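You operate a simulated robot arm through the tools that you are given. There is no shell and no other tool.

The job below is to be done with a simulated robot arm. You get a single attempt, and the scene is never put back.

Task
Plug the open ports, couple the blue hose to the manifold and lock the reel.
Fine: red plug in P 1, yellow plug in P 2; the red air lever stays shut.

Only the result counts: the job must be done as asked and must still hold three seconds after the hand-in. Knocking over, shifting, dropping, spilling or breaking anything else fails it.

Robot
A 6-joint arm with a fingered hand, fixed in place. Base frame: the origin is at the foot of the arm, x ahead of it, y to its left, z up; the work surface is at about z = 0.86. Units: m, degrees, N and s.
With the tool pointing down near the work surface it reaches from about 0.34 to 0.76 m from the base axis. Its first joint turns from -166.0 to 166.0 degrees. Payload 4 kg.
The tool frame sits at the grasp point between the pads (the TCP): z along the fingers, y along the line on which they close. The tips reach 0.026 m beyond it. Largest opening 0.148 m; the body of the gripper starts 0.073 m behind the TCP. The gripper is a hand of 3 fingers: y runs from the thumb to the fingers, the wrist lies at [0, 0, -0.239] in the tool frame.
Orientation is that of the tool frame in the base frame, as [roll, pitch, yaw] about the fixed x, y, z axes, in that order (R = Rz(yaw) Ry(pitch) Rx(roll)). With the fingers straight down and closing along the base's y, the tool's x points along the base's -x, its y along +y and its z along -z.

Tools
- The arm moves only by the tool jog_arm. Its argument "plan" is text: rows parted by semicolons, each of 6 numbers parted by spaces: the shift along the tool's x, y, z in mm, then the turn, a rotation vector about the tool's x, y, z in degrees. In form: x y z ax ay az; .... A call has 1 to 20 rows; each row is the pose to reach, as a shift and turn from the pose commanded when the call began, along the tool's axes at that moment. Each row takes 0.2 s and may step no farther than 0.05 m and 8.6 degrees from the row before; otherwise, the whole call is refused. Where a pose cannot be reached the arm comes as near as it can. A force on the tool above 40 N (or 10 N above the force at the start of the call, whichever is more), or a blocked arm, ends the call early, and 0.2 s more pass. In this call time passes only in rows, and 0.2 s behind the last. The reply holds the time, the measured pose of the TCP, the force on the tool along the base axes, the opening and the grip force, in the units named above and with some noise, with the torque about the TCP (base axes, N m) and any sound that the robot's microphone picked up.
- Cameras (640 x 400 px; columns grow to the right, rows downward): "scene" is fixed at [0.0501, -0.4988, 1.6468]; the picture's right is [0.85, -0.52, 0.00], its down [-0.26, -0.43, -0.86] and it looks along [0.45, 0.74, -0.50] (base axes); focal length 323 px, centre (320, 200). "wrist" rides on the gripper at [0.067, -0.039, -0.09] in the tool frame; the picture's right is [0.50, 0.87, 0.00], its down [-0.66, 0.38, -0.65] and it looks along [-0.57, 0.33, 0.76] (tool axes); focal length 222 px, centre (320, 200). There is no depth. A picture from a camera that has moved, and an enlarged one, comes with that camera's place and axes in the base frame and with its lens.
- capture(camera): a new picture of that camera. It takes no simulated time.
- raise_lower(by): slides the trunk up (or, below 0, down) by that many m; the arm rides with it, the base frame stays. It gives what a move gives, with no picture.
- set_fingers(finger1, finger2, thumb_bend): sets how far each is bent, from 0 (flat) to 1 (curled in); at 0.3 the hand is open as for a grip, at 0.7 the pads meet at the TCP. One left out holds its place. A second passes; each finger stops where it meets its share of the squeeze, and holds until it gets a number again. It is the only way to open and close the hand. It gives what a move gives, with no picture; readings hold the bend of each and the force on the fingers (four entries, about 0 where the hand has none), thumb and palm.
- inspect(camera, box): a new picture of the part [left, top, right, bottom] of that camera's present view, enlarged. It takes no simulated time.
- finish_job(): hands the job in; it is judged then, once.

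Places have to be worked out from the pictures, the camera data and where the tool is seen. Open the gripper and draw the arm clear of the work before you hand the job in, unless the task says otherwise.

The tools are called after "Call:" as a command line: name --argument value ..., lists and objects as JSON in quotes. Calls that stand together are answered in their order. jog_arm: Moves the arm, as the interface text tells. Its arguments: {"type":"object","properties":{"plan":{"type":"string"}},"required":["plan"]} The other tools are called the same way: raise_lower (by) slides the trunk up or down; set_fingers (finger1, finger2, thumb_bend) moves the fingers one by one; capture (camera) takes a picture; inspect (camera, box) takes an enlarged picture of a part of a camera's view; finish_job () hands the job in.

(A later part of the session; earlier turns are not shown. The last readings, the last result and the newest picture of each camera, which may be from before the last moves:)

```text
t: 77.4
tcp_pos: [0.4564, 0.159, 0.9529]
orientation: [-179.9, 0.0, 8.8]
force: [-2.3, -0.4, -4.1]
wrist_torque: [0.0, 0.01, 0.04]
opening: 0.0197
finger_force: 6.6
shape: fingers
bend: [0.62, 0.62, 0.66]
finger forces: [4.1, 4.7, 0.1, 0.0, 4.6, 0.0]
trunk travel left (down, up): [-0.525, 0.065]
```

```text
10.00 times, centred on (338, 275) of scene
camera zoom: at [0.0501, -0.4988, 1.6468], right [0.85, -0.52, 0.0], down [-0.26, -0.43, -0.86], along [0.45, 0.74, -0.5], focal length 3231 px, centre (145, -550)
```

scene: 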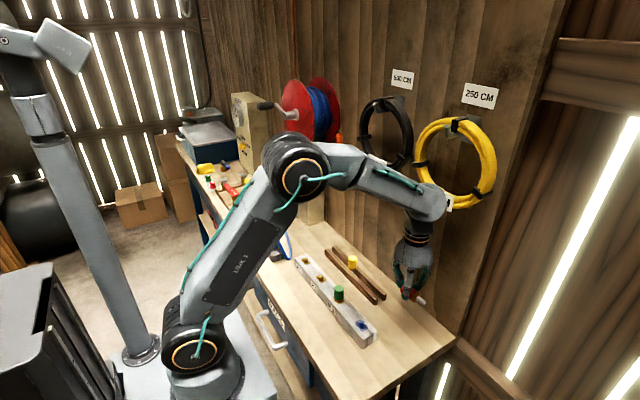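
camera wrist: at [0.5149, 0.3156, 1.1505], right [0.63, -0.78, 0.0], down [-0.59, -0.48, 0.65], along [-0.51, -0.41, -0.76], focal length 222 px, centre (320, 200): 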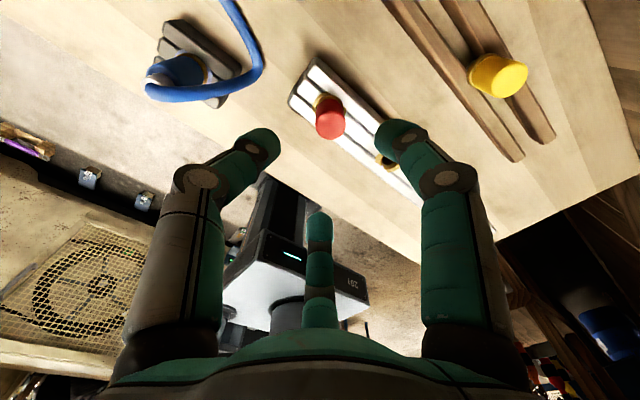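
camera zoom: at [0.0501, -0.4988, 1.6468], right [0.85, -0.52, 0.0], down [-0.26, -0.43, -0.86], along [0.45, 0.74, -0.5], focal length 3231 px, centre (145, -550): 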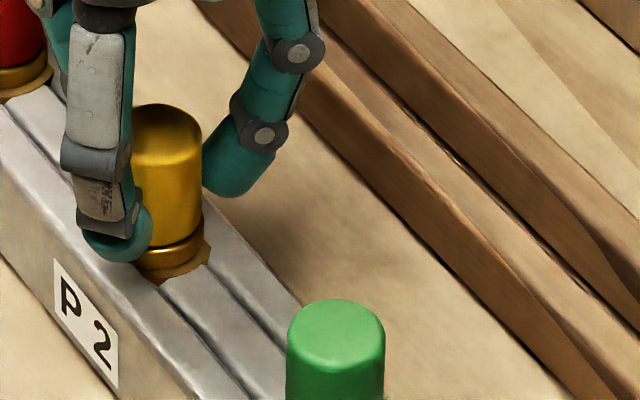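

The plug pulled itself down into the seat (-4 N), so it has engaged. Release and check.

Call:
set_fingers --finger1 0.52 --finger2 0.52 --thumb_bend 0.54

Call:
jog_arm --plan "0 0 -15 0 0 0; 0 0 -40 0 0 0; 0 0 -75 0 0 0; 0 0 -110 0 0 0"

Call:
inspect --camera "scene" --box '[290, 235, 370, 305]'

Call:
capture --camera "wrist"

```text
t: 78.4
tcp_pos: [0.4573, 0.1593, 0.9532]
orientation: [-179.9, -0.1, 8.9]
force: [-0.2, 0.0, -1.1]
wrist_torque: [-0.06, -0.04, -0.01]
opening: 0.0517
finger_force: 0.0
shape: fingers
bend: [0.52, 0.52, 0.54]
finger forces: [0.0, 0.0, 0.0, 0.1, 0.0, 0.0]
trunk travel left (down, up): [-0.525, 0.065]
```

```text
t: 79.4
tcp_pos: [0.457, 0.1588, 1.0622]
orientation: [-180.0, 0.0, 8.9]
force: [-0.4, -1.2, 0.9]
wrist_torque: [0.0, 0.0, -0.02]
opening: 0.0519
finger_force: 0.1
shape: fingers
bend: [0.52, 0.52, 0.54]
finger forces: [0.0, 0.0, 0.0, 0.1, 0.0, 0.0]
trunk travel left (down, up): [-0.525, 0.065]
```

```text
5.71 times, centred on (330, 270) of scene
camera zoom: at [0.0501, -0.4988, 1.6468], right [0.85, -0.52, 0.0], down [-0.26, -0.43, -0.86], along [0.45, 0.74, -0.5], focal length 1846 px, centre (263, -200)
```

zoom: 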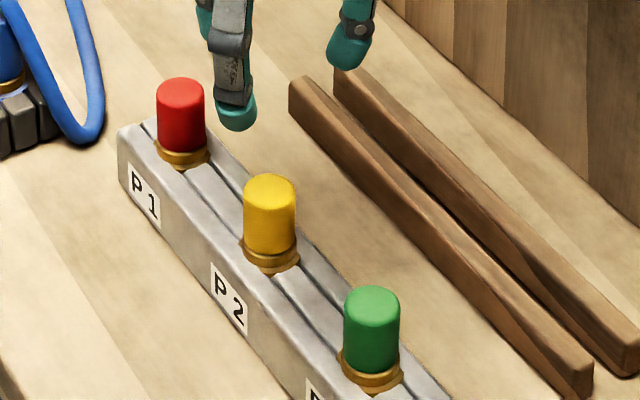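

```text
taken
camera wrist: at [0.5168, 0.2076, 1.1532], right [0.63, -0.78, 0.0], down [-0.59, -0.48, 0.65], along [-0.51, -0.41, -0.76], focal length 222 px, centre (320, 200)
```

wrist: 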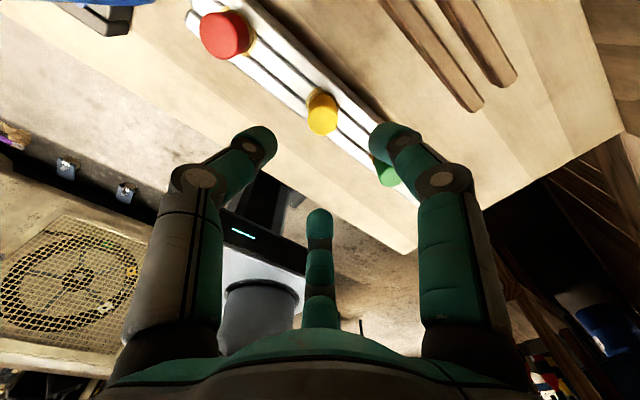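

All three plugs look alike. I'll give yellow the same confirming push.

Call:
set_fingers --finger1 0.7 --finger2 0.7 --thumb_bend 0.7

Call:
jog_arm --plan "-2.5 4 30 0 0 0; -2.5 4 60 0 0 0; -2.5 4 76 0 0 0; -2.5 4 80 0 0 0; -2.5 4 83 0 0 0; -2.5 4 85 0 0 0"

```text
t: 80.4
tcp_pos: [0.4572, 0.1576, 1.0632]
orientation: [-179.9, 0.0, 8.9]
force: [0.3, 0.3, -0.2]
wrist_torque: [-0.02, -0.05, -0.02]
opening: 0.0001
finger_force: 0.0
shape: fingers
bend: [0.69, 0.69, 0.7]
finger forces: [0.1, 0.0, 0.0, 0.0, 0.0, 0.1]
trunk travel left (down, up): [-0.525, 0.065]
```

```text
t: 81.8
tcp_pos: [0.455, 0.155, 0.981]
orientation: [-179.9, -0.1, 8.8]
force: [0.0, -1.8, -0.3]
wrist_torque: [0.01, 0.02, 0.06]
opening: 0.0001
finger_force: 0.0
shape: fingers
bend: [0.69, 0.69, 0.7]
finger forces: [0.0, 0.0, 0.0, 0.0, 0.0, 0.0]
trunk travel left (down, up): [-0.525, 0.065]
```

Call:
jog_arm --plan "0 0 1 0 0 0; 0 0 2 0 0 0; 0 0 3 0 0 0; 0 0 4 0 0 0; 0 0 5 0 0 0"

```text
t: 83.0
tcp_pos: [0.455, 0.1556, 0.9777]
orientation: [-179.8, -0.6, 8.9]
force: [-3.7, -0.3, 22.6]
wrist_torque: [0.06, 0.16, 0.01]
opening: 0.0
finger_force: 15.5
shape: fingers
bend: [0.7, 0.71, 0.71]
finger forces: [7.0, 10.9, 0.0, 0.0, 13.0, 0.0]
trunk travel left (down, up): [-0.525, 0.065]
stopped in row 5: the force on the tool passed its limit at 41 N (the readings are from after the stop); the commanded pose is now the measured one
```

Yellow is firmly seated at the same height as red. I'll raise and rotate the wrist back toward yaw ≈167° so the hose can pass between thumb and finger when I grip the blue connector.

Call:
jog_arm --plan "0 0 -5 0 0 0; 0 0 -45 0 0 -8; 0 0 -90 0 0 -16; 0 0 -110 0 0 -24; 0 0 -120 0 0 -32; 0 0 -120 0 0 -40; 0 0 -120 0 0 -48; 0 0 -120 0 0 -56; 0 0 -120 0 0 -64; 0 0 -120 0 0 -72; 0 0 -120 0 0 -80; 0 0 -120 0 0 -88; 0 0 -120 0 0 -96; 0 0 -120 0 0 -104; 0 0 -120 0 0 -112; 0 0 -120 0 0 -120; 0 0 -120 0 0 -128; 0 0 -120 0 0 -136; 0 0 -120 0 0 -144; 0 0 -120 0 0 -152"

Call:
capture --camera "wrist"

Call:
capture --camera "scene"

```text
t: 87.2
tcp_pos: [0.4563, 0.1542, 1.0966]
orientation: [179.7, 0.2, 161.1]
force: [0.3, 0.3, -0.3]
wrist_torque: [0.02, 0.0, 0.03]
opening: 0.0
finger_force: 0.2
shape: fingers
bend: [0.7, 0.7, 0.7]
finger forces: [0.0, 0.1, 0.1, 0.0, 0.1, 0.0]
trunk travel left (down, up): [-0.525, 0.065]
```

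```text
taken
camera wrist: at [0.3788, 0.1399, 1.1852], right [-0.19, 0.98, 0.0], down [0.74, 0.14, 0.66], along [0.65, 0.13, -0.75], focal length 222 px, centre (320, 200)
```

wrist: 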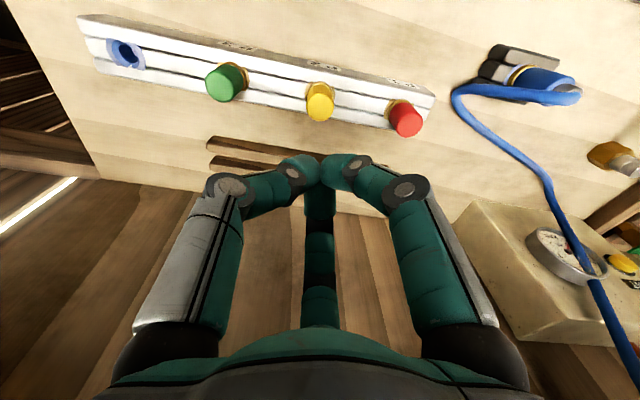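

```text
taken
```

scene: 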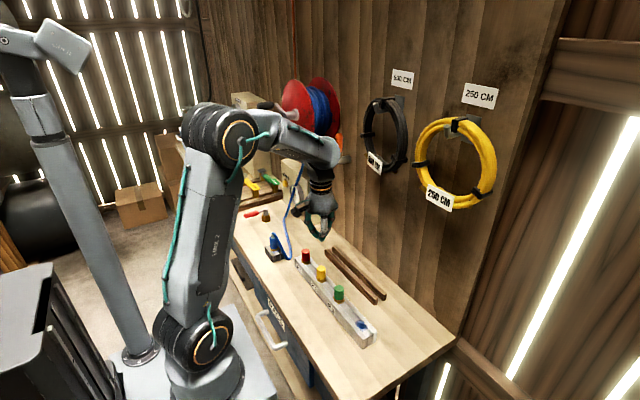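

Call:
inspect --camera "wrist" --box '[440, 30, 600, 130]'

Call:
inspect --camera "wrist" --box '[80, 10, 180, 90]'

Call:
inspect --camera "scene" --box '[255, 160, 325, 270]'

```text
4.00 times, centred on (520, 80) of wrist
camera zoom: at [0.3788, 0.1399, 1.1852], right [-0.19, 0.98, 0.0], down [0.74, 0.14, 0.66], along [0.65, 0.13, -0.75], focal length 888 px, centre (-480, 680)
```

zoom: 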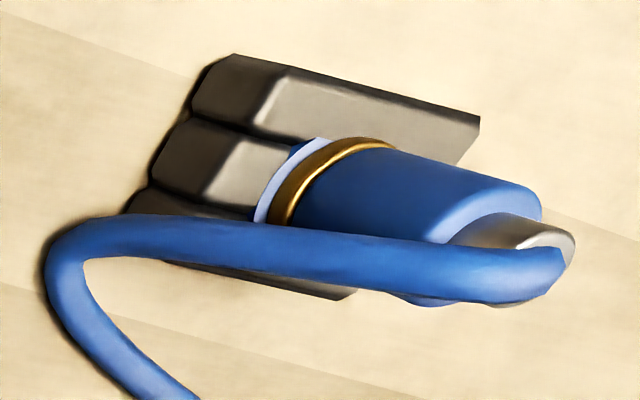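

```text
5.00 times, centred on (130, 50) of wrist
camera zoom: at [0.3788, 0.1399, 1.1852], right [-0.19, 0.98, 0.0], down [0.74, 0.14, 0.66], along [0.65, 0.13, -0.75], focal length 1111 px, centre (1270, 950)
```

zoom: 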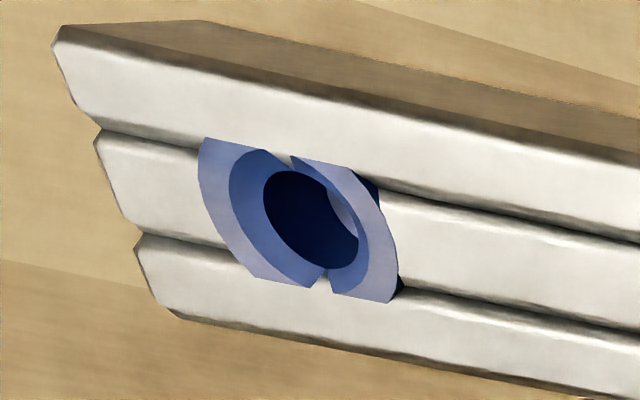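

```text
3.64 times, centred on (290, 215) of scene
camera zoom: at [0.0501, -0.4988, 1.6468], right [0.85, -0.52, 0.0], down [-0.26, -0.43, -0.86], along [0.45, 0.74, -0.5], focal length 1175 px, centre (429, 146)
```

zoom: 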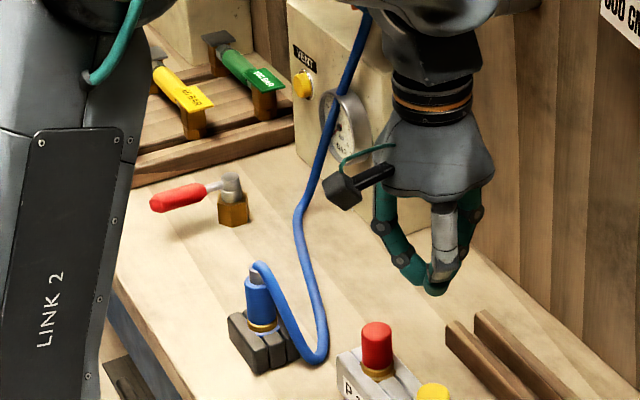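

Call:
jog_arm --plan "27 39 0 0 0 0; 54 78 0 0 0 0; 81 117 0 0 0 0; 108 156 0 0 0 0; 135 195 0 0 0 0; 135 195 0 0 0 0"

Call:
set_fingers --finger1 0.46 --finger2 0.46 --thumb_bend 0.46

Call:
capture --camera "wrist"

Call:
inspect --camera "scene" --box '[225, 140, 345, 270]'

```text
t: 88.6
tcp_pos: [0.3925, 0.3832, 1.0972]
orientation: [179.6, 0.3, 160.9]
force: [-0.2, 0.5, -0.9]
wrist_torque: [0.02, 0.01, 0.02]
opening: 0.0
finger_force: 0.1
shape: fingers
bend: [0.7, 0.7, 0.7]
finger forces: [0.0, 0.0, 0.0, 0.0, 0.0, 0.1]
trunk travel left (down, up): [-0.525, 0.065]
```

```text
t: 89.6
tcp_pos: [0.3924, 0.3826, 1.0971]
orientation: [179.7, 0.3, 160.9]
force: [-0.8, -0.4, 0.2]
wrist_torque: [0.02, 0.01, 0.01]
opening: 0.0749
finger_force: 0.2
shape: fingers
bend: [0.46, 0.46, 0.46]
finger forces: [0.0, 0.1, 0.0, 0.0, 0.0, 0.0]
trunk travel left (down, up): [-0.525, 0.065]
```

```text
taken
camera wrist: at [0.3148, 0.3681, 1.1863], right [-0.19, 0.98, 0.0], down [0.74, 0.14, 0.66], along [0.65, 0.13, -0.75], focal length 222 px, centre (320, 200)
```

wrist: 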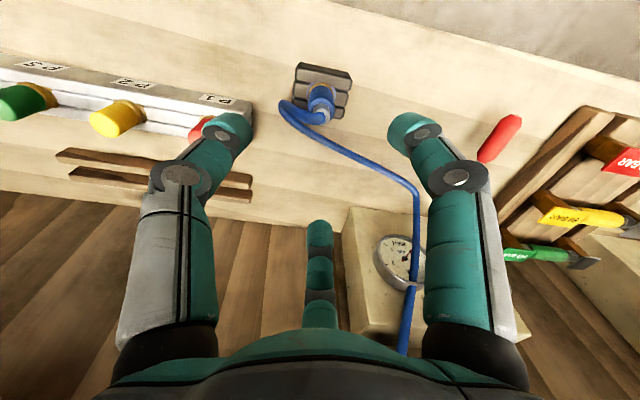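

```text
3.08 times, centred on (285, 205) of scene
camera zoom: at [0.0501, -0.4988, 1.6468], right [0.85, -0.52, 0.0], down [-0.26, -0.43, -0.86], along [0.45, 0.74, -0.5], focal length 994 px, centre (428, 185)
```

zoom: 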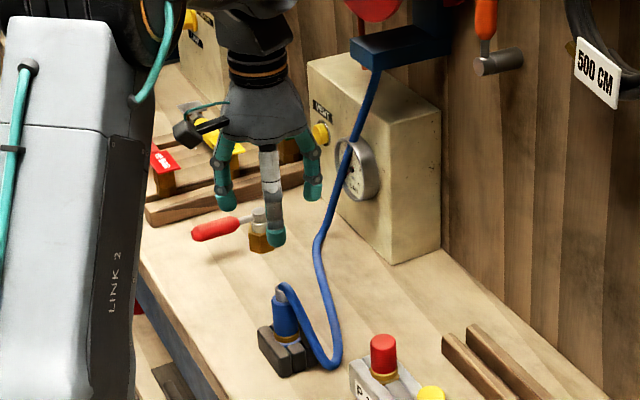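

Call:
inspect --camera "wrist" --box '[260, 50, 380, 150]'

```text
4.00 times, centred on (320, 100) of wrist
camera zoom: at [0.3148, 0.3681, 1.1863], right [-0.19, 0.98, 0.0], down [0.74, 0.14, 0.66], along [0.65, 0.13, -0.75], focal length 888 px, centre (320, 600)
```

zoom: 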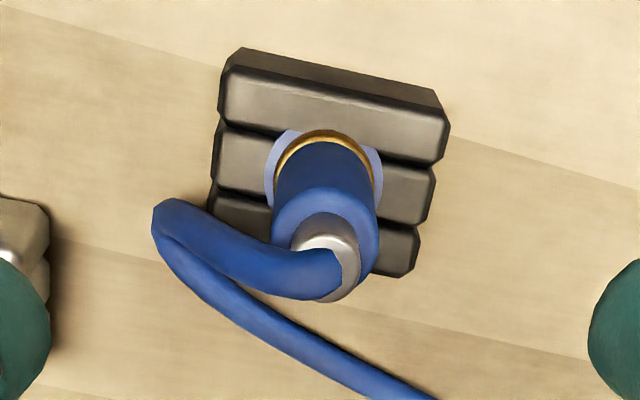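

The connector axis is right under the TCP, and the hose leaves through the gap between thumb and finger 2. I'll yaw 12° to centre the hose in that gap, then descend partway.

Call:
jog_arm --plan "0 1.4 0 0 0 6; 0 1.4 20 0 0 12; 0 1.4 60 0 0 12; 0 1.4 95 0 0 12; 0 1.4 125 0 0 12"

Call:
inspect --camera "wrist" --box '[180, 40, 460, 260]'

Call:
inspect --camera "scene" --box '[240, 190, 320, 280]'

```text
t: 90.8
tcp_pos: [0.3933, 0.3848, 0.9735]
orientation: [179.7, 0.2, 148.9]
force: [0.5, -0.5, 0.3]
wrist_torque: [-0.02, 0.0, 0.02]
opening: 0.075
finger_force: 0.1
shape: fingers
bend: [0.46, 0.46, 0.46]
finger forces: [0.0, 0.1, 0.0, 0.0, 0.1, 0.1]
trunk travel left (down, up): [-0.525, 0.065]
```

```text
1.82 times, centred on (320, 150) of wrist
camera zoom: at [0.3148, 0.3871, 1.062], right [0.02, 1.0, 0.0], down [0.75, -0.02, 0.66], along [0.66, -0.01, -0.75], focal length 404 px, centre (320, 291)
```

zoom: 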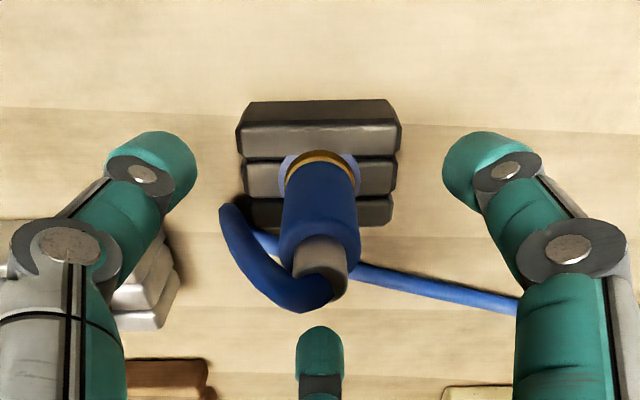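

```text
4.44 times, centred on (280, 235) of scene
camera zoom: at [0.0501, -0.4988, 1.6468], right [0.85, -0.52, 0.0], down [-0.26, -0.43, -0.86], along [0.45, 0.74, -0.5], focal length 1436 px, centre (498, 44)
```

zoom: 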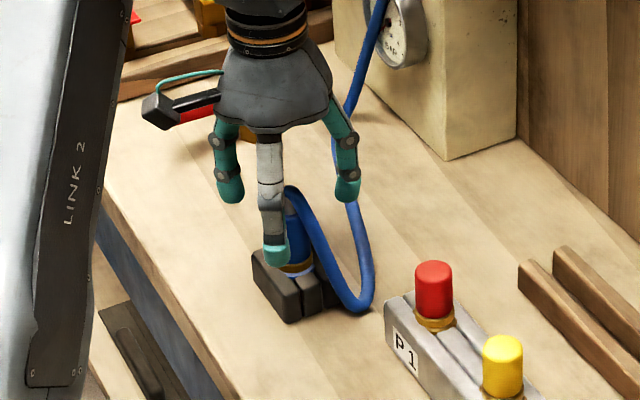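

Call:
jog_arm --plan "0 0 10 0 0 0; 0 0 20 0 0 0; 0 0 28 0 0 0; 0 0 33 0 0 0"

Call:
set_fingers --finger1 0.55 --finger2 0.55 --thumb_bend 0.55

Call:
inspect --camera "wrist" --box '[180, 60, 460, 280]'

Call:
inspect --camera "scene" --box '[250, 205, 320, 275]'

```text
t: 91.8
tcp_pos: [0.3922, 0.3853, 0.9373]
orientation: [179.7, 0.1, 149.0]
force: [-0.1, 0.1, 0.5]
wrist_torque: [0.03, -0.03, -0.02]
opening: 0.075
finger_force: 0.0
shape: fingers
bend: [0.46, 0.46, 0.46]
finger forces: [0.0, 0.0, 0.0, 0.1, 0.0, 0.1]
trunk travel left (down, up): [-0.525, 0.065]
```

```text
t: 92.8
tcp_pos: [0.3928, 0.3852, 0.9382]
orientation: [179.7, 0.1, 149.0]
force: [0.2, 0.3, 0.8]
wrist_torque: [0.0, 0.0, 0.03]
opening: 0.0462
finger_force: 0.0
shape: fingers
bend: [0.55, 0.55, 0.55]
finger forces: [0.1, 0.0, 0.0, 0.0, 0.1, 0.0]
trunk travel left (down, up): [-0.525, 0.065]
```

```text
1.82 times, centred on (320, 170) of wrist
camera zoom: at [0.3142, 0.3871, 1.028], right [0.02, 1.0, 0.0], down [0.75, -0.02, 0.66], along [0.66, -0.01, -0.75], focal length 404 px, centre (320, 254)
```

zoom: 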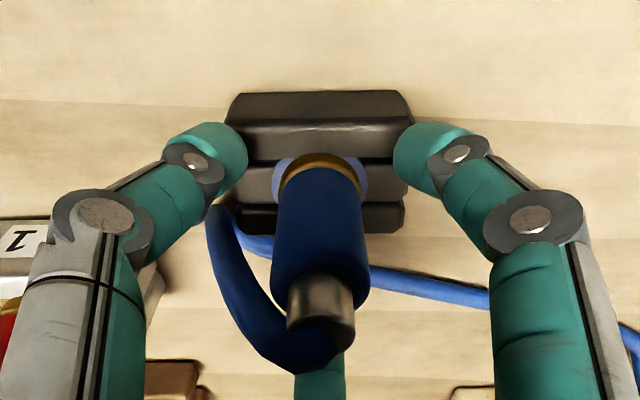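

```text
5.71 times, centred on (285, 240) of scene
camera zoom: at [0.0501, -0.4988, 1.6468], right [0.85, -0.52, 0.0], down [-0.26, -0.43, -0.86], along [0.45, 0.74, -0.5], focal length 1846 px, centre (520, -29)
```

zoom: 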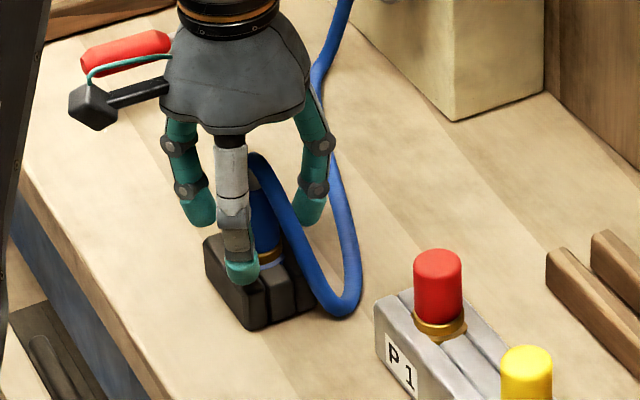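

Call:
set_fingers --finger1 0.6 --finger2 0.6 --thumb_bend 0.6

Call:
inspect --camera "wrist" --box '[180, 60, 460, 280]'

```text
t: 93.8
tcp_pos: [0.393, 0.3851, 0.9381]
orientation: [179.6, 0.2, 148.9]
force: [0.0, 0.4, 0.2]
wrist_torque: [-0.01, 0.01, 0.01]
opening: 0.03
finger_force: 0.1
shape: fingers
bend: [0.6, 0.59, 0.6]
finger forces: [0.0, 0.5, 0.0, 0.0, 0.0, 0.1]
trunk travel left (down, up): [-0.525, 0.065]
```

```text
1.82 times, centred on (320, 170) of wrist
camera zoom: at [0.3143, 0.3871, 1.028], right [0.02, 1.0, 0.0], down [0.75, -0.02, 0.66], along [0.66, -0.01, -0.75], focal length 404 px, centre (320, 254)
```

zoom: 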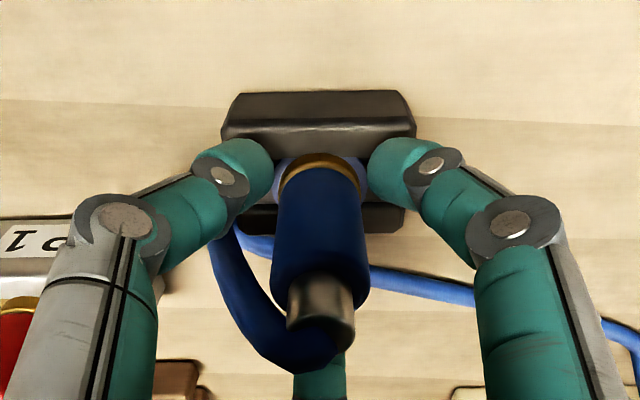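

Call:
set_fingers --finger1 0.63 --finger2 0.62 --thumb_bend 0.63

Call:
set_fingers --finger1 0.69 --finger2 0.69 --thumb_bend 0.69

Call:
inspect --camera "wrist" --box '[180, 60, 460, 280]'

```text
t: 94.8
tcp_pos: [0.394, 0.3856, 0.9381]
orientation: [179.6, 0.2, 148.9]
force: [2.1, 0.5, -0.8]
wrist_torque: [0.0, -0.05, -0.02]
opening: 0.0209
finger_force: 0.7
shape: fingers
bend: [0.63, 0.6, 0.63]
finger forces: [0.1, 1.8, 0.0, 0.0, 0.0, 0.0]
trunk travel left (down, up): [-0.525, 0.065]
```

```text
t: 95.8
tcp_pos: [0.3946, 0.3854, 0.938]
orientation: [179.7, 0.2, 148.9]
force: [1.2, -2.2, -0.5]
wrist_torque: [-0.04, 0.0, -0.04]
opening: 0.017
finger_force: 8.6
shape: fingers
bend: [0.64, 0.6, 0.65]
finger forces: [4.2, 7.2, 0.1, 0.0, 6.6, 0.1]
trunk travel left (down, up): [-0.525, 0.065]
```

```text
1.82 times, centred on (320, 170) of wrist
camera zoom: at [0.3143, 0.387, 1.0279], right [0.02, 1.0, 0.0], down [0.75, -0.02, 0.66], along [0.66, -0.01, -0.75], focal length 404 px, centre (320, 254)
```

zoom: 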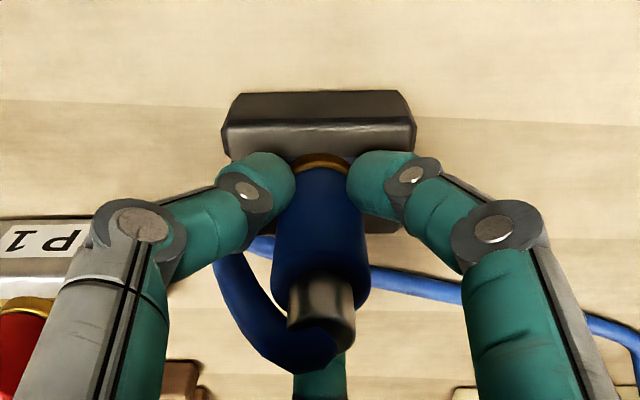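

Gripped (4 to 7 N per finger). Pulling up slowly.

Call:
jog_arm --plan "0 0 -3 0 0 0; 0 0 -6 0 0 0; 0 0 -10 0 0 0; 0 0 -15 0 0 0"

Call:
inspect --camera "wrist" --box '[180, 60, 460, 280]'

Call:
inspect --camera "scene" --box '[250, 205, 320, 275]'

```text
t: 96.8
tcp_pos: [0.393, 0.3856, 0.9527]
orientation: [179.6, 0.3, 149.0]
force: [0.2, 0.6, -0.9]
wrist_torque: [-0.01, 0.0, -0.02]
opening: 0.017
finger_force: 9.3
shape: fingers
bend: [0.64, 0.61, 0.65]
finger forces: [5.2, 6.9, 0.1, 0.1, 6.1, 0.0]
trunk travel left (down, up): [-0.525, 0.065]
```

```text
1.82 times, centred on (320, 170) of wrist
camera zoom: at [0.3143, 0.3862, 1.0427], right [0.02, 1.0, 0.0], down [0.75, -0.02, 0.66], along [0.66, -0.01, -0.75], focal length 404 px, centre (320, 254)
```

zoom: 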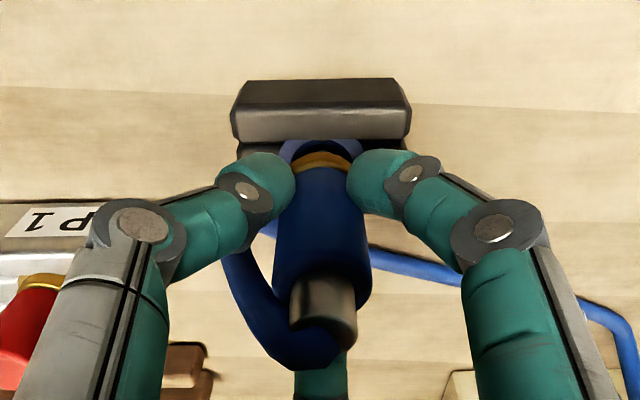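

```text
5.71 times, centred on (285, 240) of scene
camera zoom: at [0.0501, -0.4988, 1.6468], right [0.85, -0.52, 0.0], down [-0.26, -0.43, -0.86], along [0.45, 0.74, -0.5], focal length 1846 px, centre (520, -29)
```

zoom: 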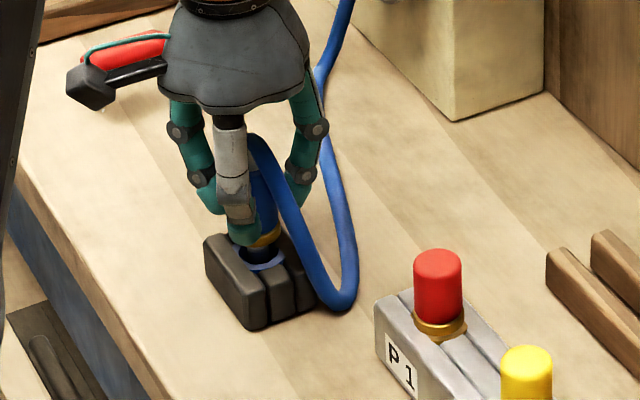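

The connector came free easily. I'll raise it to travel height.

Call:
jog_arm --plan "0 0 -20 0 0 0; 0 0 -45 0 0 0; 0 0 -70 0 0 0; 0 0 -95 0 0 0; 0 0 -115 0 0 0"

Call:
capture --camera "scene"

Call:
inspect --camera "wrist" --box '[180, 60, 460, 280]'

```text
t: 98.0
tcp_pos: [0.3924, 0.3847, 1.0693]
orientation: [179.7, 0.1, 148.9]
force: [0.4, 0.6, -2.1]
wrist_torque: [0.03, 0.0, 0.0]
opening: 0.0168
finger_force: 8.9
shape: fingers
bend: [0.64, 0.61, 0.65]
finger forces: [5.2, 6.8, 0.0, 0.0, 6.1, 0.0]
trunk travel left (down, up): [-0.525, 0.065]
```

```text
taken
```

scene: 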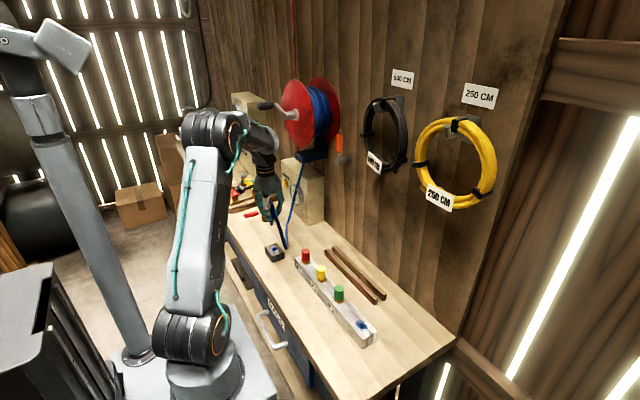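

```text
1.82 times, centred on (320, 170) of wrist
camera zoom: at [0.3131, 0.3859, 1.1578], right [0.02, 1.0, 0.0], down [0.75, -0.02, 0.66], along [0.66, -0.01, -0.75], focal length 404 px, centre (320, 254)
```

zoom: 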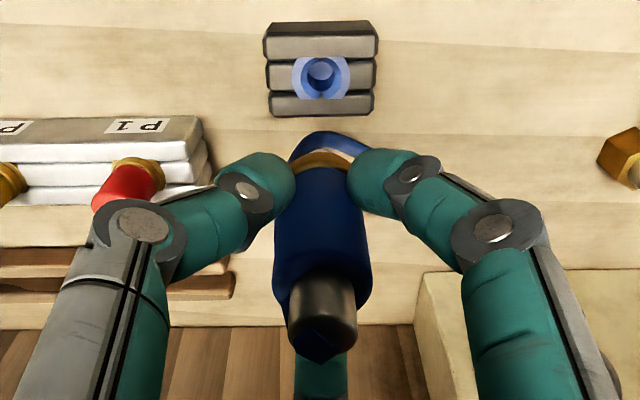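

Call:
inspect --camera "scene" --box '[235, 140, 335, 270]'

Call:
inspect --camera "scene" --box '[260, 70, 360, 170]'

```text
3.08 times, centred on (285, 205) of scene
camera zoom: at [0.0501, -0.4988, 1.6468], right [0.85, -0.52, 0.0], down [-0.26, -0.43, -0.86], along [0.45, 0.74, -0.5], focal length 994 px, centre (428, 185)
```

zoom: 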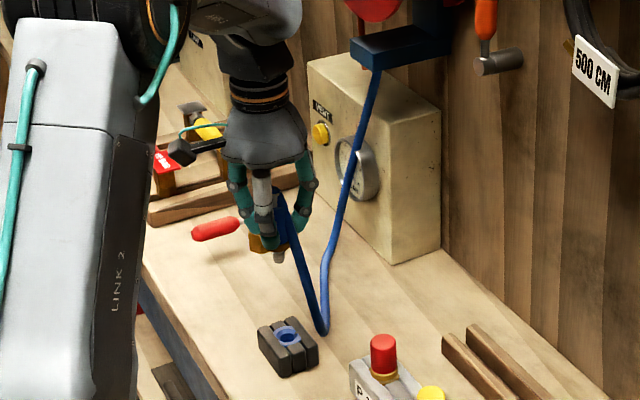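

```text
4.00 times, centred on (310, 120) of scene
camera zoom: at [0.0501, -0.4988, 1.6468], right [0.85, -0.52, 0.0], down [-0.26, -0.43, -0.86], along [0.45, 0.74, -0.5], focal length 1292 px, centre (360, 520)
```

zoom: 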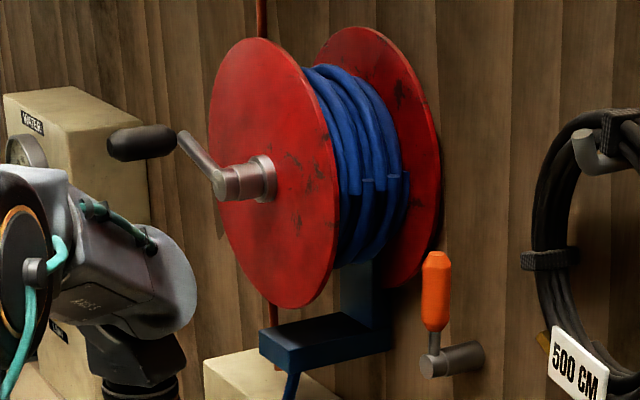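

The hose now hangs in a V from the connector to the guide. I'll swing the connector around on the +x side of the plugs, yawing as I go, so the hose keeps facing the reel and stays off the plugs.

Call:
jog_arm --plan "-28 6 0 0 0 -6; -55 13 0 0 0 -12; -83 19 0 0 0 -18; -110 25 0 0 0 -24; -134 5 0 0 0 -30; -160 -17 0 0 0 -36; -186 -42 0 0 0 -42; -203 -69 0 0 0 -48; -220 -98 0 0 0 -54; -237 -126 0 0 0 -60; -254 -154 0 0 0 -66; -271 -183 0 0 0 -72; -291 -216 0 0 0 -78"

Call:
capture --camera "scene"

Call:
capture --camera "wrist"

```text
t: 100.8
tcp_pos: [0.5307, 0.0468, 1.0679]
orientation: [-179.9, 0.4, -132.9]
force: [0.0, -0.2, -1.5]
wrist_torque: [-0.01, 0.01, 0.05]
opening: 0.017
finger_force: 8.6
shape: fingers
bend: [0.64, 0.61, 0.65]
finger forces: [5.2, 6.7, 0.0, 0.0, 6.1, 0.0]
trunk travel left (down, up): [-0.525, 0.065]
```

```text
taken
```

scene: 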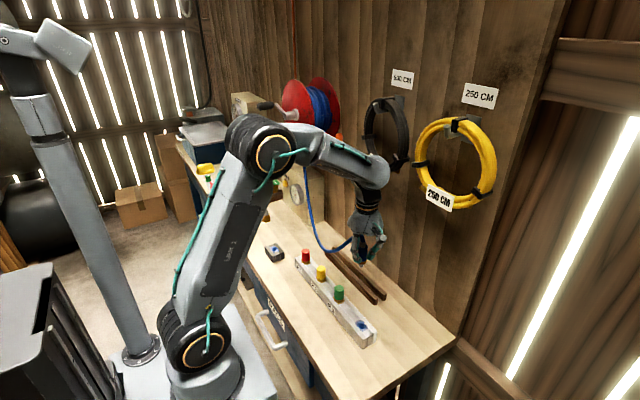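

```text
taken
camera wrist: at [0.5109, -0.0288, 1.1571], right [-0.97, 0.22, -0.01], down [0.17, 0.73, 0.66], along [0.15, 0.64, -0.75], focal length 222 px, centre (320, 200)
```

wrist: 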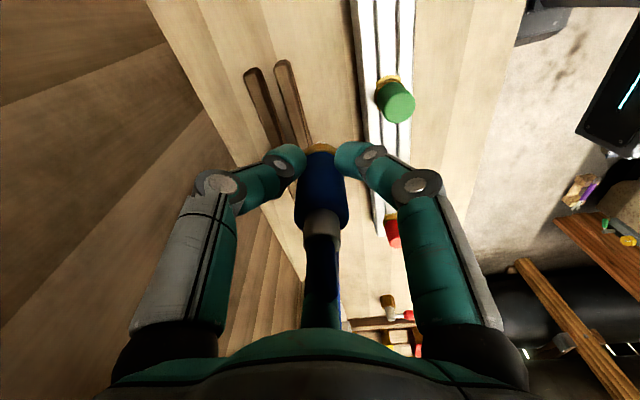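

Call:
jog_arm --plan "25 -2.5 0 0 0 -6; 50 -5 0 0 0 -12; 75 -7.5 0 0 0 -18; 100 -10 0 0 0 -24; 125 -12.4 0 0 0 -30; 125 -12.4 0 0 0 -30"

Call:
capture --camera "wrist"

Call:
inspect --camera "scene" --box '[280, 180, 440, 350]'

```text
t: 102.2
tcp_pos: [0.4429, 0.0088, 1.0319]
orientation: [-177.8, -2.3, -104.9]
force: [1.0, 0.0, -1.9]
wrist_torque: [0.01, 0.01, -0.04]
opening: 0.0169
finger_force: 9.2
shape: fingers
bend: [0.64, 0.61, 0.65]
finger forces: [5.4, 6.8, 0.0, 0.0, 6.0, 0.1]
out of reach, approached as far as the arm can: row 4, 5, 6
trunk travel left (down, up): [-0.525, 0.065]
```

```text
taken
camera wrist: at [0.4595, -0.0611, 1.1268], right [-0.96, -0.26, -0.01], down [-0.21, 0.76, 0.61], along [-0.15, 0.59, -0.79], focal length 222 px, centre (320, 200)
```

wrist: 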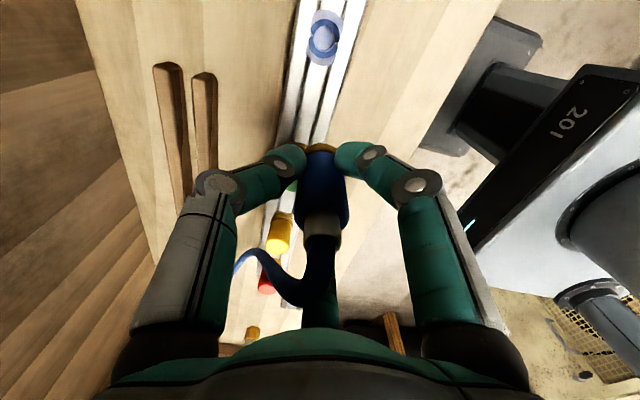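

```text
2.35 times, centred on (360, 265) of scene
camera zoom: at [0.0501, -0.4988, 1.6468], right [0.85, -0.52, 0.0], down [-0.26, -0.43, -0.86], along [0.45, 0.74, -0.5], focal length 760 px, centre (226, 47)
```

zoom: 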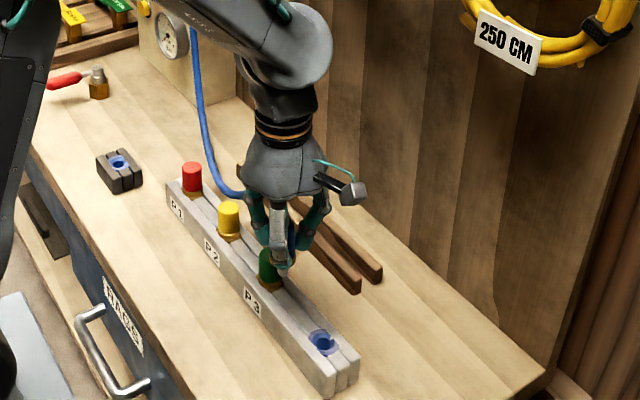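

The wrist reached its yaw limit, so the pose sagged and tilted slightly. I'll raise, unwind the yaw about 23°, square the tool up, and continue toward the blue socket.

Call:
jog_arm --plan "0 0 -15 -0.9 -0.6 7.7; 0 0 -33 -1.8 -1.2 15.3; 19 -9 -35 -2.66 -1.86 23; 38 -18 -35 -2.66 -1.86 23; 57 -27.5 -35 -2.66 -1.86 23; 57 -27.5 -35 -2.66 -1.86 23"

Call:
capture --camera "wrist"

Call:
inspect --camera "scene" --box '[280, 180, 440, 350]'

```text
t: 103.6
tcp_pos: [0.453, -0.0546, 1.0716]
orientation: [180.0, 0.0, -127.9]
force: [-0.3, -0.1, -0.9]
wrist_torque: [-0.01, 0.01, -0.02]
opening: 0.0167
finger_force: 9.4
shape: fingers
bend: [0.64, 0.61, 0.65]
finger forces: [5.2, 6.8, 0.0, 0.0, 6.0, 0.0]
trunk travel left (down, up): [-0.525, 0.065]
```

```text
taken
camera wrist: at [0.4419, -0.1306, 1.1612], right [-0.99, 0.14, 0.0], down [0.1, 0.75, 0.66], along [0.09, 0.65, -0.76], focal length 222 px, centre (320, 200)
```

wrist: 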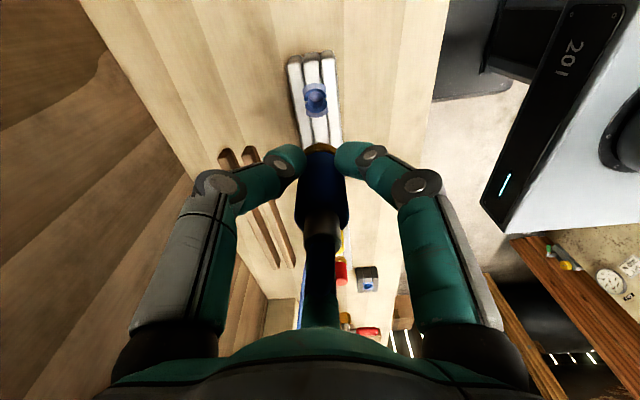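

```text
2.35 times, centred on (360, 265) of scene
camera zoom: at [0.0501, -0.4988, 1.6468], right [0.85, -0.52, 0.0], down [-0.26, -0.43, -0.86], along [0.45, 0.74, -0.5], focal length 760 px, centre (226, 47)
```

zoom: 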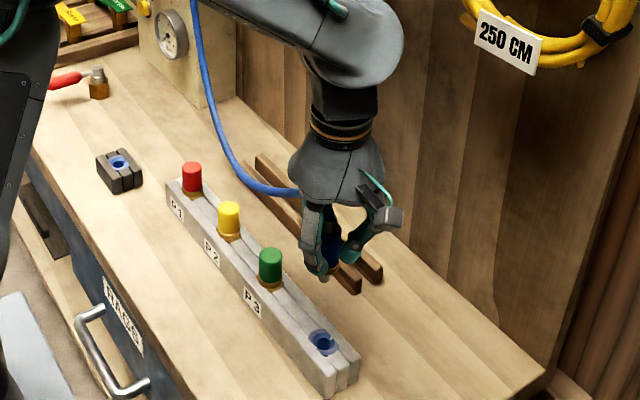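

Call:
inspect --camera "wrist" --box '[260, 70, 400, 240]'

Call:
inspect --camera "scene" --box '[335, 260, 405, 350]'

```text
2.35 times, centred on (330, 155) of wrist
camera zoom: at [0.4419, -0.1306, 1.1612], right [-0.99, 0.14, 0.0], down [0.1, 0.75, 0.66], along [0.09, 0.65, -0.76], focal length 523 px, centre (296, 306)
```

zoom: 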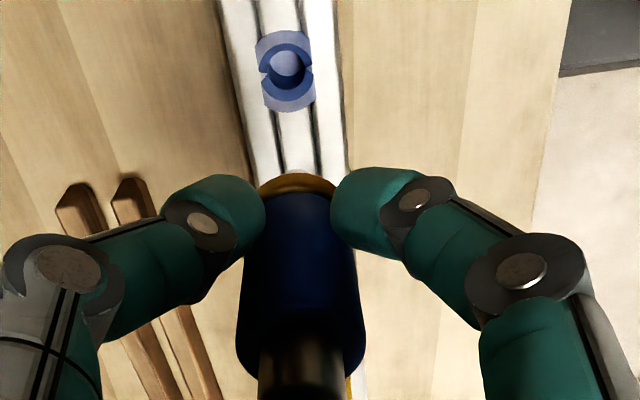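

```text
4.44 times, centred on (370, 305) of scene
camera zoom: at [0.0501, -0.4988, 1.6468], right [0.85, -0.52, 0.0], down [-0.26, -0.43, -0.86], along [0.45, 0.74, -0.5], focal length 1436 px, centre (98, -267)
```

zoom: 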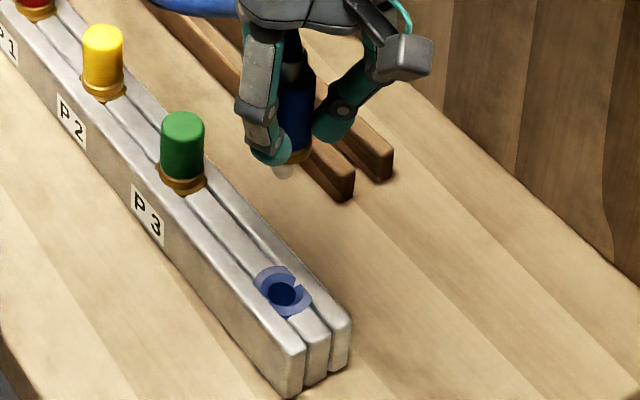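

Both cameras agree the connector needs a shift of about (+4, -4) mm. I'll apply that and lower toward the socket.

Call:
jog_arm --plan "0 -6 0 0 0 0; 0 -6 25 0 0 0; 0 -6 50 0 0 0; 0 -6 70 0 0 0; 0 -6 82 0 0 0"

Call:
inspect --camera "wrist" --box '[260, 70, 400, 240]'

Call:
inspect --camera "scene" --box '[340, 280, 390, 340]'

```text
t: 104.8
tcp_pos: [0.457, -0.0579, 0.9904]
orientation: [179.9, 0.1, -127.9]
force: [1.3, 0.5, -0.5]
wrist_torque: [0.01, -0.01, 0.02]
opening: 0.0163
finger_force: 9.4
shape: fingers
bend: [0.64, 0.61, 0.65]
finger forces: [5.3, 6.8, 0.1, 0.0, 6.0, 0.1]
trunk travel left (down, up): [-0.525, 0.065]
```

```text
2.35 times, centred on (330, 155) of wrist
camera zoom: at [0.4463, -0.1346, 1.079], right [-0.99, 0.14, 0.0], down [0.1, 0.75, 0.66], along [0.09, 0.65, -0.76], focal length 523 px, centre (296, 306)
```

zoom: 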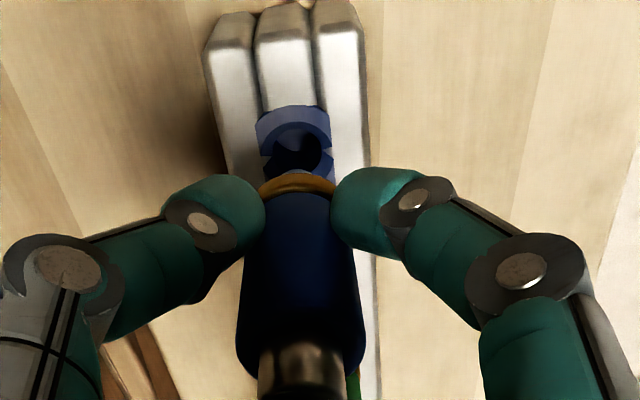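

```text
6.67 times, centred on (365, 310) of scene
camera zoom: at [0.0501, -0.4988, 1.6468], right [0.85, -0.52, 0.0], down [-0.26, -0.43, -0.86], along [0.45, 0.74, -0.5], focal length 2154 px, centre (20, -533)
```

zoom: 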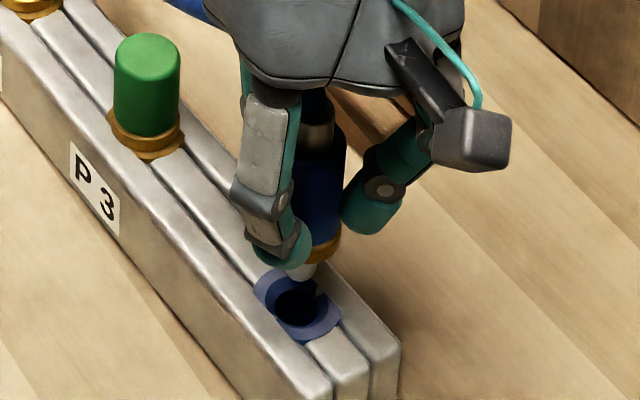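

Call:
jog_arm --plan "-1 1 5 0 0 0; -1 1 10 0 0 0; -1 1 14 0 0 0"

Call:
inspect --camera "scene" --box '[340, 280, 390, 340]'

```text
t: 105.6
tcp_pos: [0.459, -0.0568, 0.975]
orientation: [179.9, -0.1, -127.8]
force: [-0.4, -0.7, -0.4]
wrist_torque: [-0.01, 0.0, -0.04]
opening: 0.0164
finger_force: 8.6
shape: fingers
bend: [0.64, 0.61, 0.65]
finger forces: [5.3, 6.8, 0.0, 0.0, 5.9, 0.0]
trunk travel left (down, up): [-0.525, 0.065]
```

```text
6.67 times, centred on (365, 310) of scene
camera zoom: at [0.0501, -0.4988, 1.6468], right [0.85, -0.52, 0.0], down [-0.26, -0.43, -0.86], along [0.45, 0.74, -0.5], focal length 2154 px, centre (20, -533)
```

zoom: 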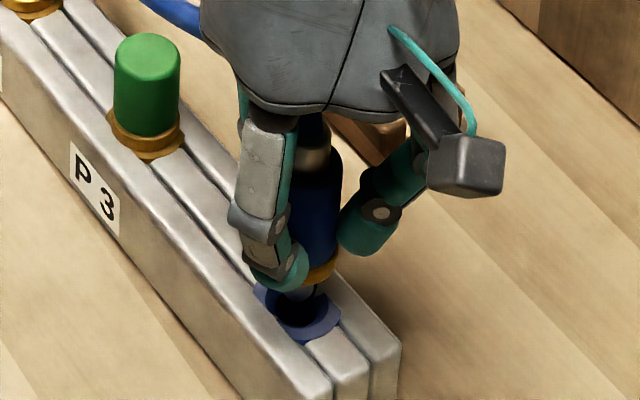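

Call:
jog_arm --plan "0 0 4 0 0 0; 0 0 8 0 0 0; 0 0 12 0 0 0"

Call:
inspect --camera "scene" --box '[340, 280, 390, 340]'

Call:
inspect --camera "wrist" --box '[260, 70, 400, 240]'

```text
t: 106.4
tcp_pos: [0.4572, -0.0566, 0.9622]
orientation: [179.8, 0.0, -128.0]
force: [0.0, 0.0, -0.9]
wrist_torque: [0.01, -0.02, -0.03]
opening: 0.0166
finger_force: 9.4
shape: fingers
bend: [0.64, 0.61, 0.65]
finger forces: [5.3, 6.8, 0.0, 0.0, 5.9, 0.1]
trunk travel left (down, up): [-0.525, 0.065]
```

```text
6.67 times, centred on (365, 310) of scene
camera zoom: at [0.0501, -0.4988, 1.6468], right [0.85, -0.52, 0.0], down [-0.26, -0.43, -0.86], along [0.45, 0.74, -0.5], focal length 2154 px, centre (20, -533)
```

zoom: 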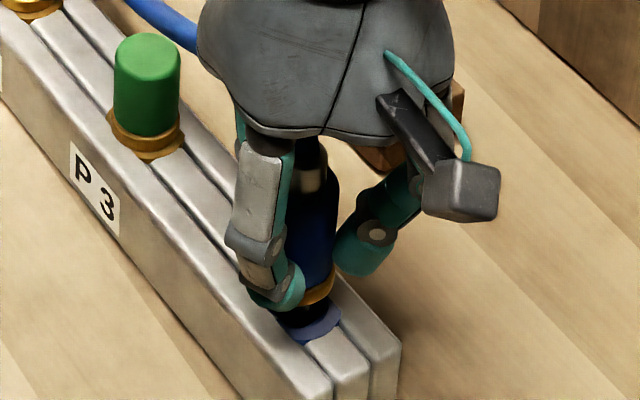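

```text
2.35 times, centred on (330, 155) of wrist
camera zoom: at [0.4466, -0.1329, 1.0527], right [-0.99, 0.14, 0.0], down [0.1, 0.75, 0.66], along [0.09, 0.65, -0.76], focal length 523 px, centre (296, 306)
```

zoom: 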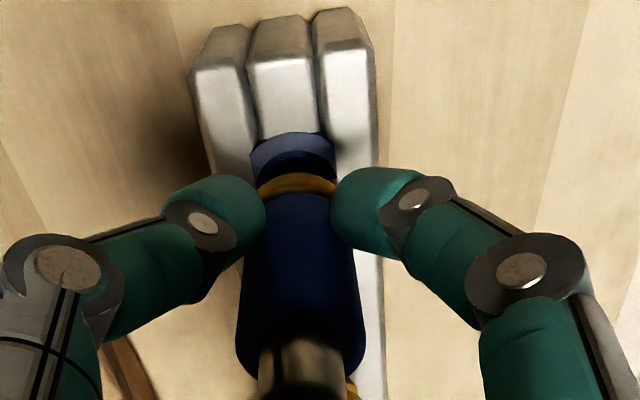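

Entering without resistance. Continuing down to the seat.

Call:
jog_arm --plan "0 0 4 0 0 0; 0 0 7 0 0 0; 0 0 10 0 0 0; 0 0 12 0 0 0; 0 0 14 0 0 0"

Call:
inspect --camera "scene" --box '[340, 280, 390, 340]'

Call:
inspect --camera "wrist" --box '[260, 70, 400, 240]'

```text
t: 107.6
tcp_pos: [0.4574, -0.0564, 0.9499]
orientation: [-180.0, 0.1, -127.9]
force: [-0.9, -6.5, 9.1]
wrist_torque: [-0.12, 0.03, -0.09]
opening: 0.0177
finger_force: 11.8
shape: fingers
bend: [0.63, 0.62, 0.65]
finger forces: [6.8, 7.4, 0.1, 0.1, 10.0, 0.0]
trunk travel left (down, up): [-0.525, 0.065]
```

```text
6.67 times, centred on (365, 310) of scene
camera zoom: at [0.0501, -0.4988, 1.6468], right [0.85, -0.52, 0.0], down [-0.26, -0.43, -0.86], along [0.45, 0.74, -0.5], focal length 2154 px, centre (20, -533)
```

zoom: 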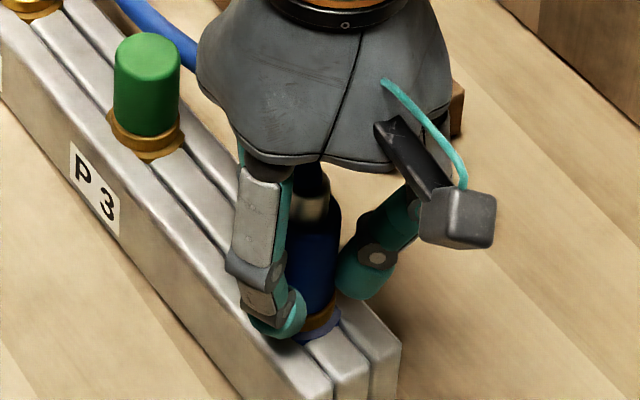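

```text
2.35 times, centred on (330, 155) of wrist
camera zoom: at [0.4466, -0.1333, 1.0395], right [-0.99, 0.14, 0.0], down [0.1, 0.75, 0.66], along [0.09, 0.65, -0.76], focal length 523 px, centre (296, 306)
```

zoom: 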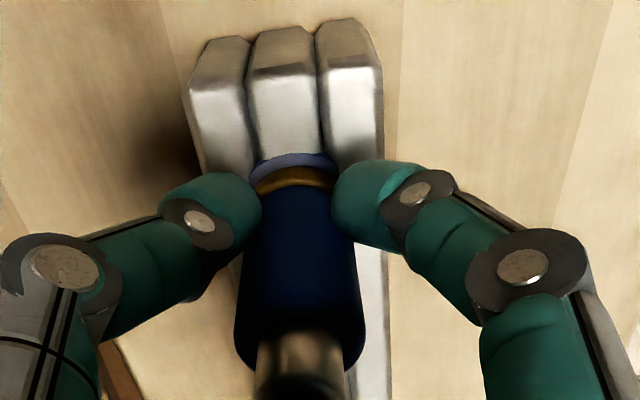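

Nearly seated: 9 N down and a 6.5 N side load in -y. I'll relieve the side load slightly and press a little further.

Call:
jog_arm --plan "1.2 -1 0 0 0 0; 1.5 -1.2 1.5 0 0 0; 1.5 -1.2 3 0 0 0"

Call:
inspect --camera "wrist" --box '[280, 120, 360, 200]'

Call:
inspect --camera "scene" --box '[345, 290, 385, 340]'

```text
t: 108.4
tcp_pos: [0.4584, -0.0591, 0.9463]
orientation: [180.0, 0.0, -127.9]
force: [3.8, -1.2, 19.9]
wrist_torque: [0.05, -0.06, -0.02]
opening: 0.0164
finger_force: 12.8
shape: fingers
bend: [0.64, 0.61, 0.66]
finger forces: [7.1, 9.6, 0.1, 0.0, 9.7, 0.0]
trunk travel left (down, up): [-0.525, 0.065]
```

```text
5.00 times, centred on (320, 160) of wrist
camera zoom: at [0.4464, -0.1346, 1.0371], right [-0.99, 0.14, 0.0], down [0.1, 0.75, 0.65], along [0.09, 0.65, -0.76], focal length 1111 px, centre (320, 400)
```

zoom: 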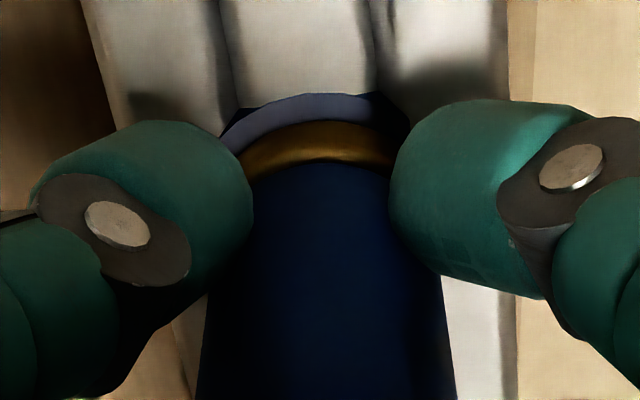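

```text
8.00 times, centred on (365, 315) of scene
camera zoom: at [0.0501, -0.4988, 1.6468], right [0.85, -0.52, 0.0], down [-0.26, -0.43, -0.86], along [0.45, 0.74, -0.5], focal length 2585 px, centre (-40, -720)
```

zoom: 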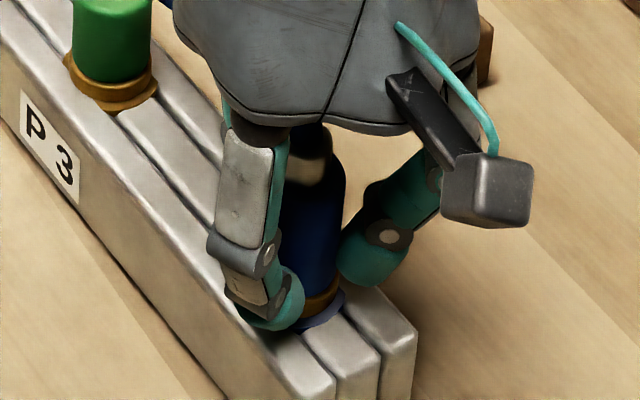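

Call:
jog_arm --plan "0 0 1 0 0 0; 0 0 2 0 0 0"

```text
t: 109.0
tcp_pos: [0.4581, -0.058, 0.9446]
orientation: [180.0, 0.0, -127.9]
force: [3.4, 0.5, 18.7]
wrist_torque: [0.1, -0.11, -0.02]
opening: 0.016
finger_force: 12.2
shape: fingers
bend: [0.64, 0.61, 0.66]
finger forces: [6.0, 10.0, 0.1, 0.0, 8.8, 0.0]
trunk travel left (down, up): [-0.525, 0.065]
```

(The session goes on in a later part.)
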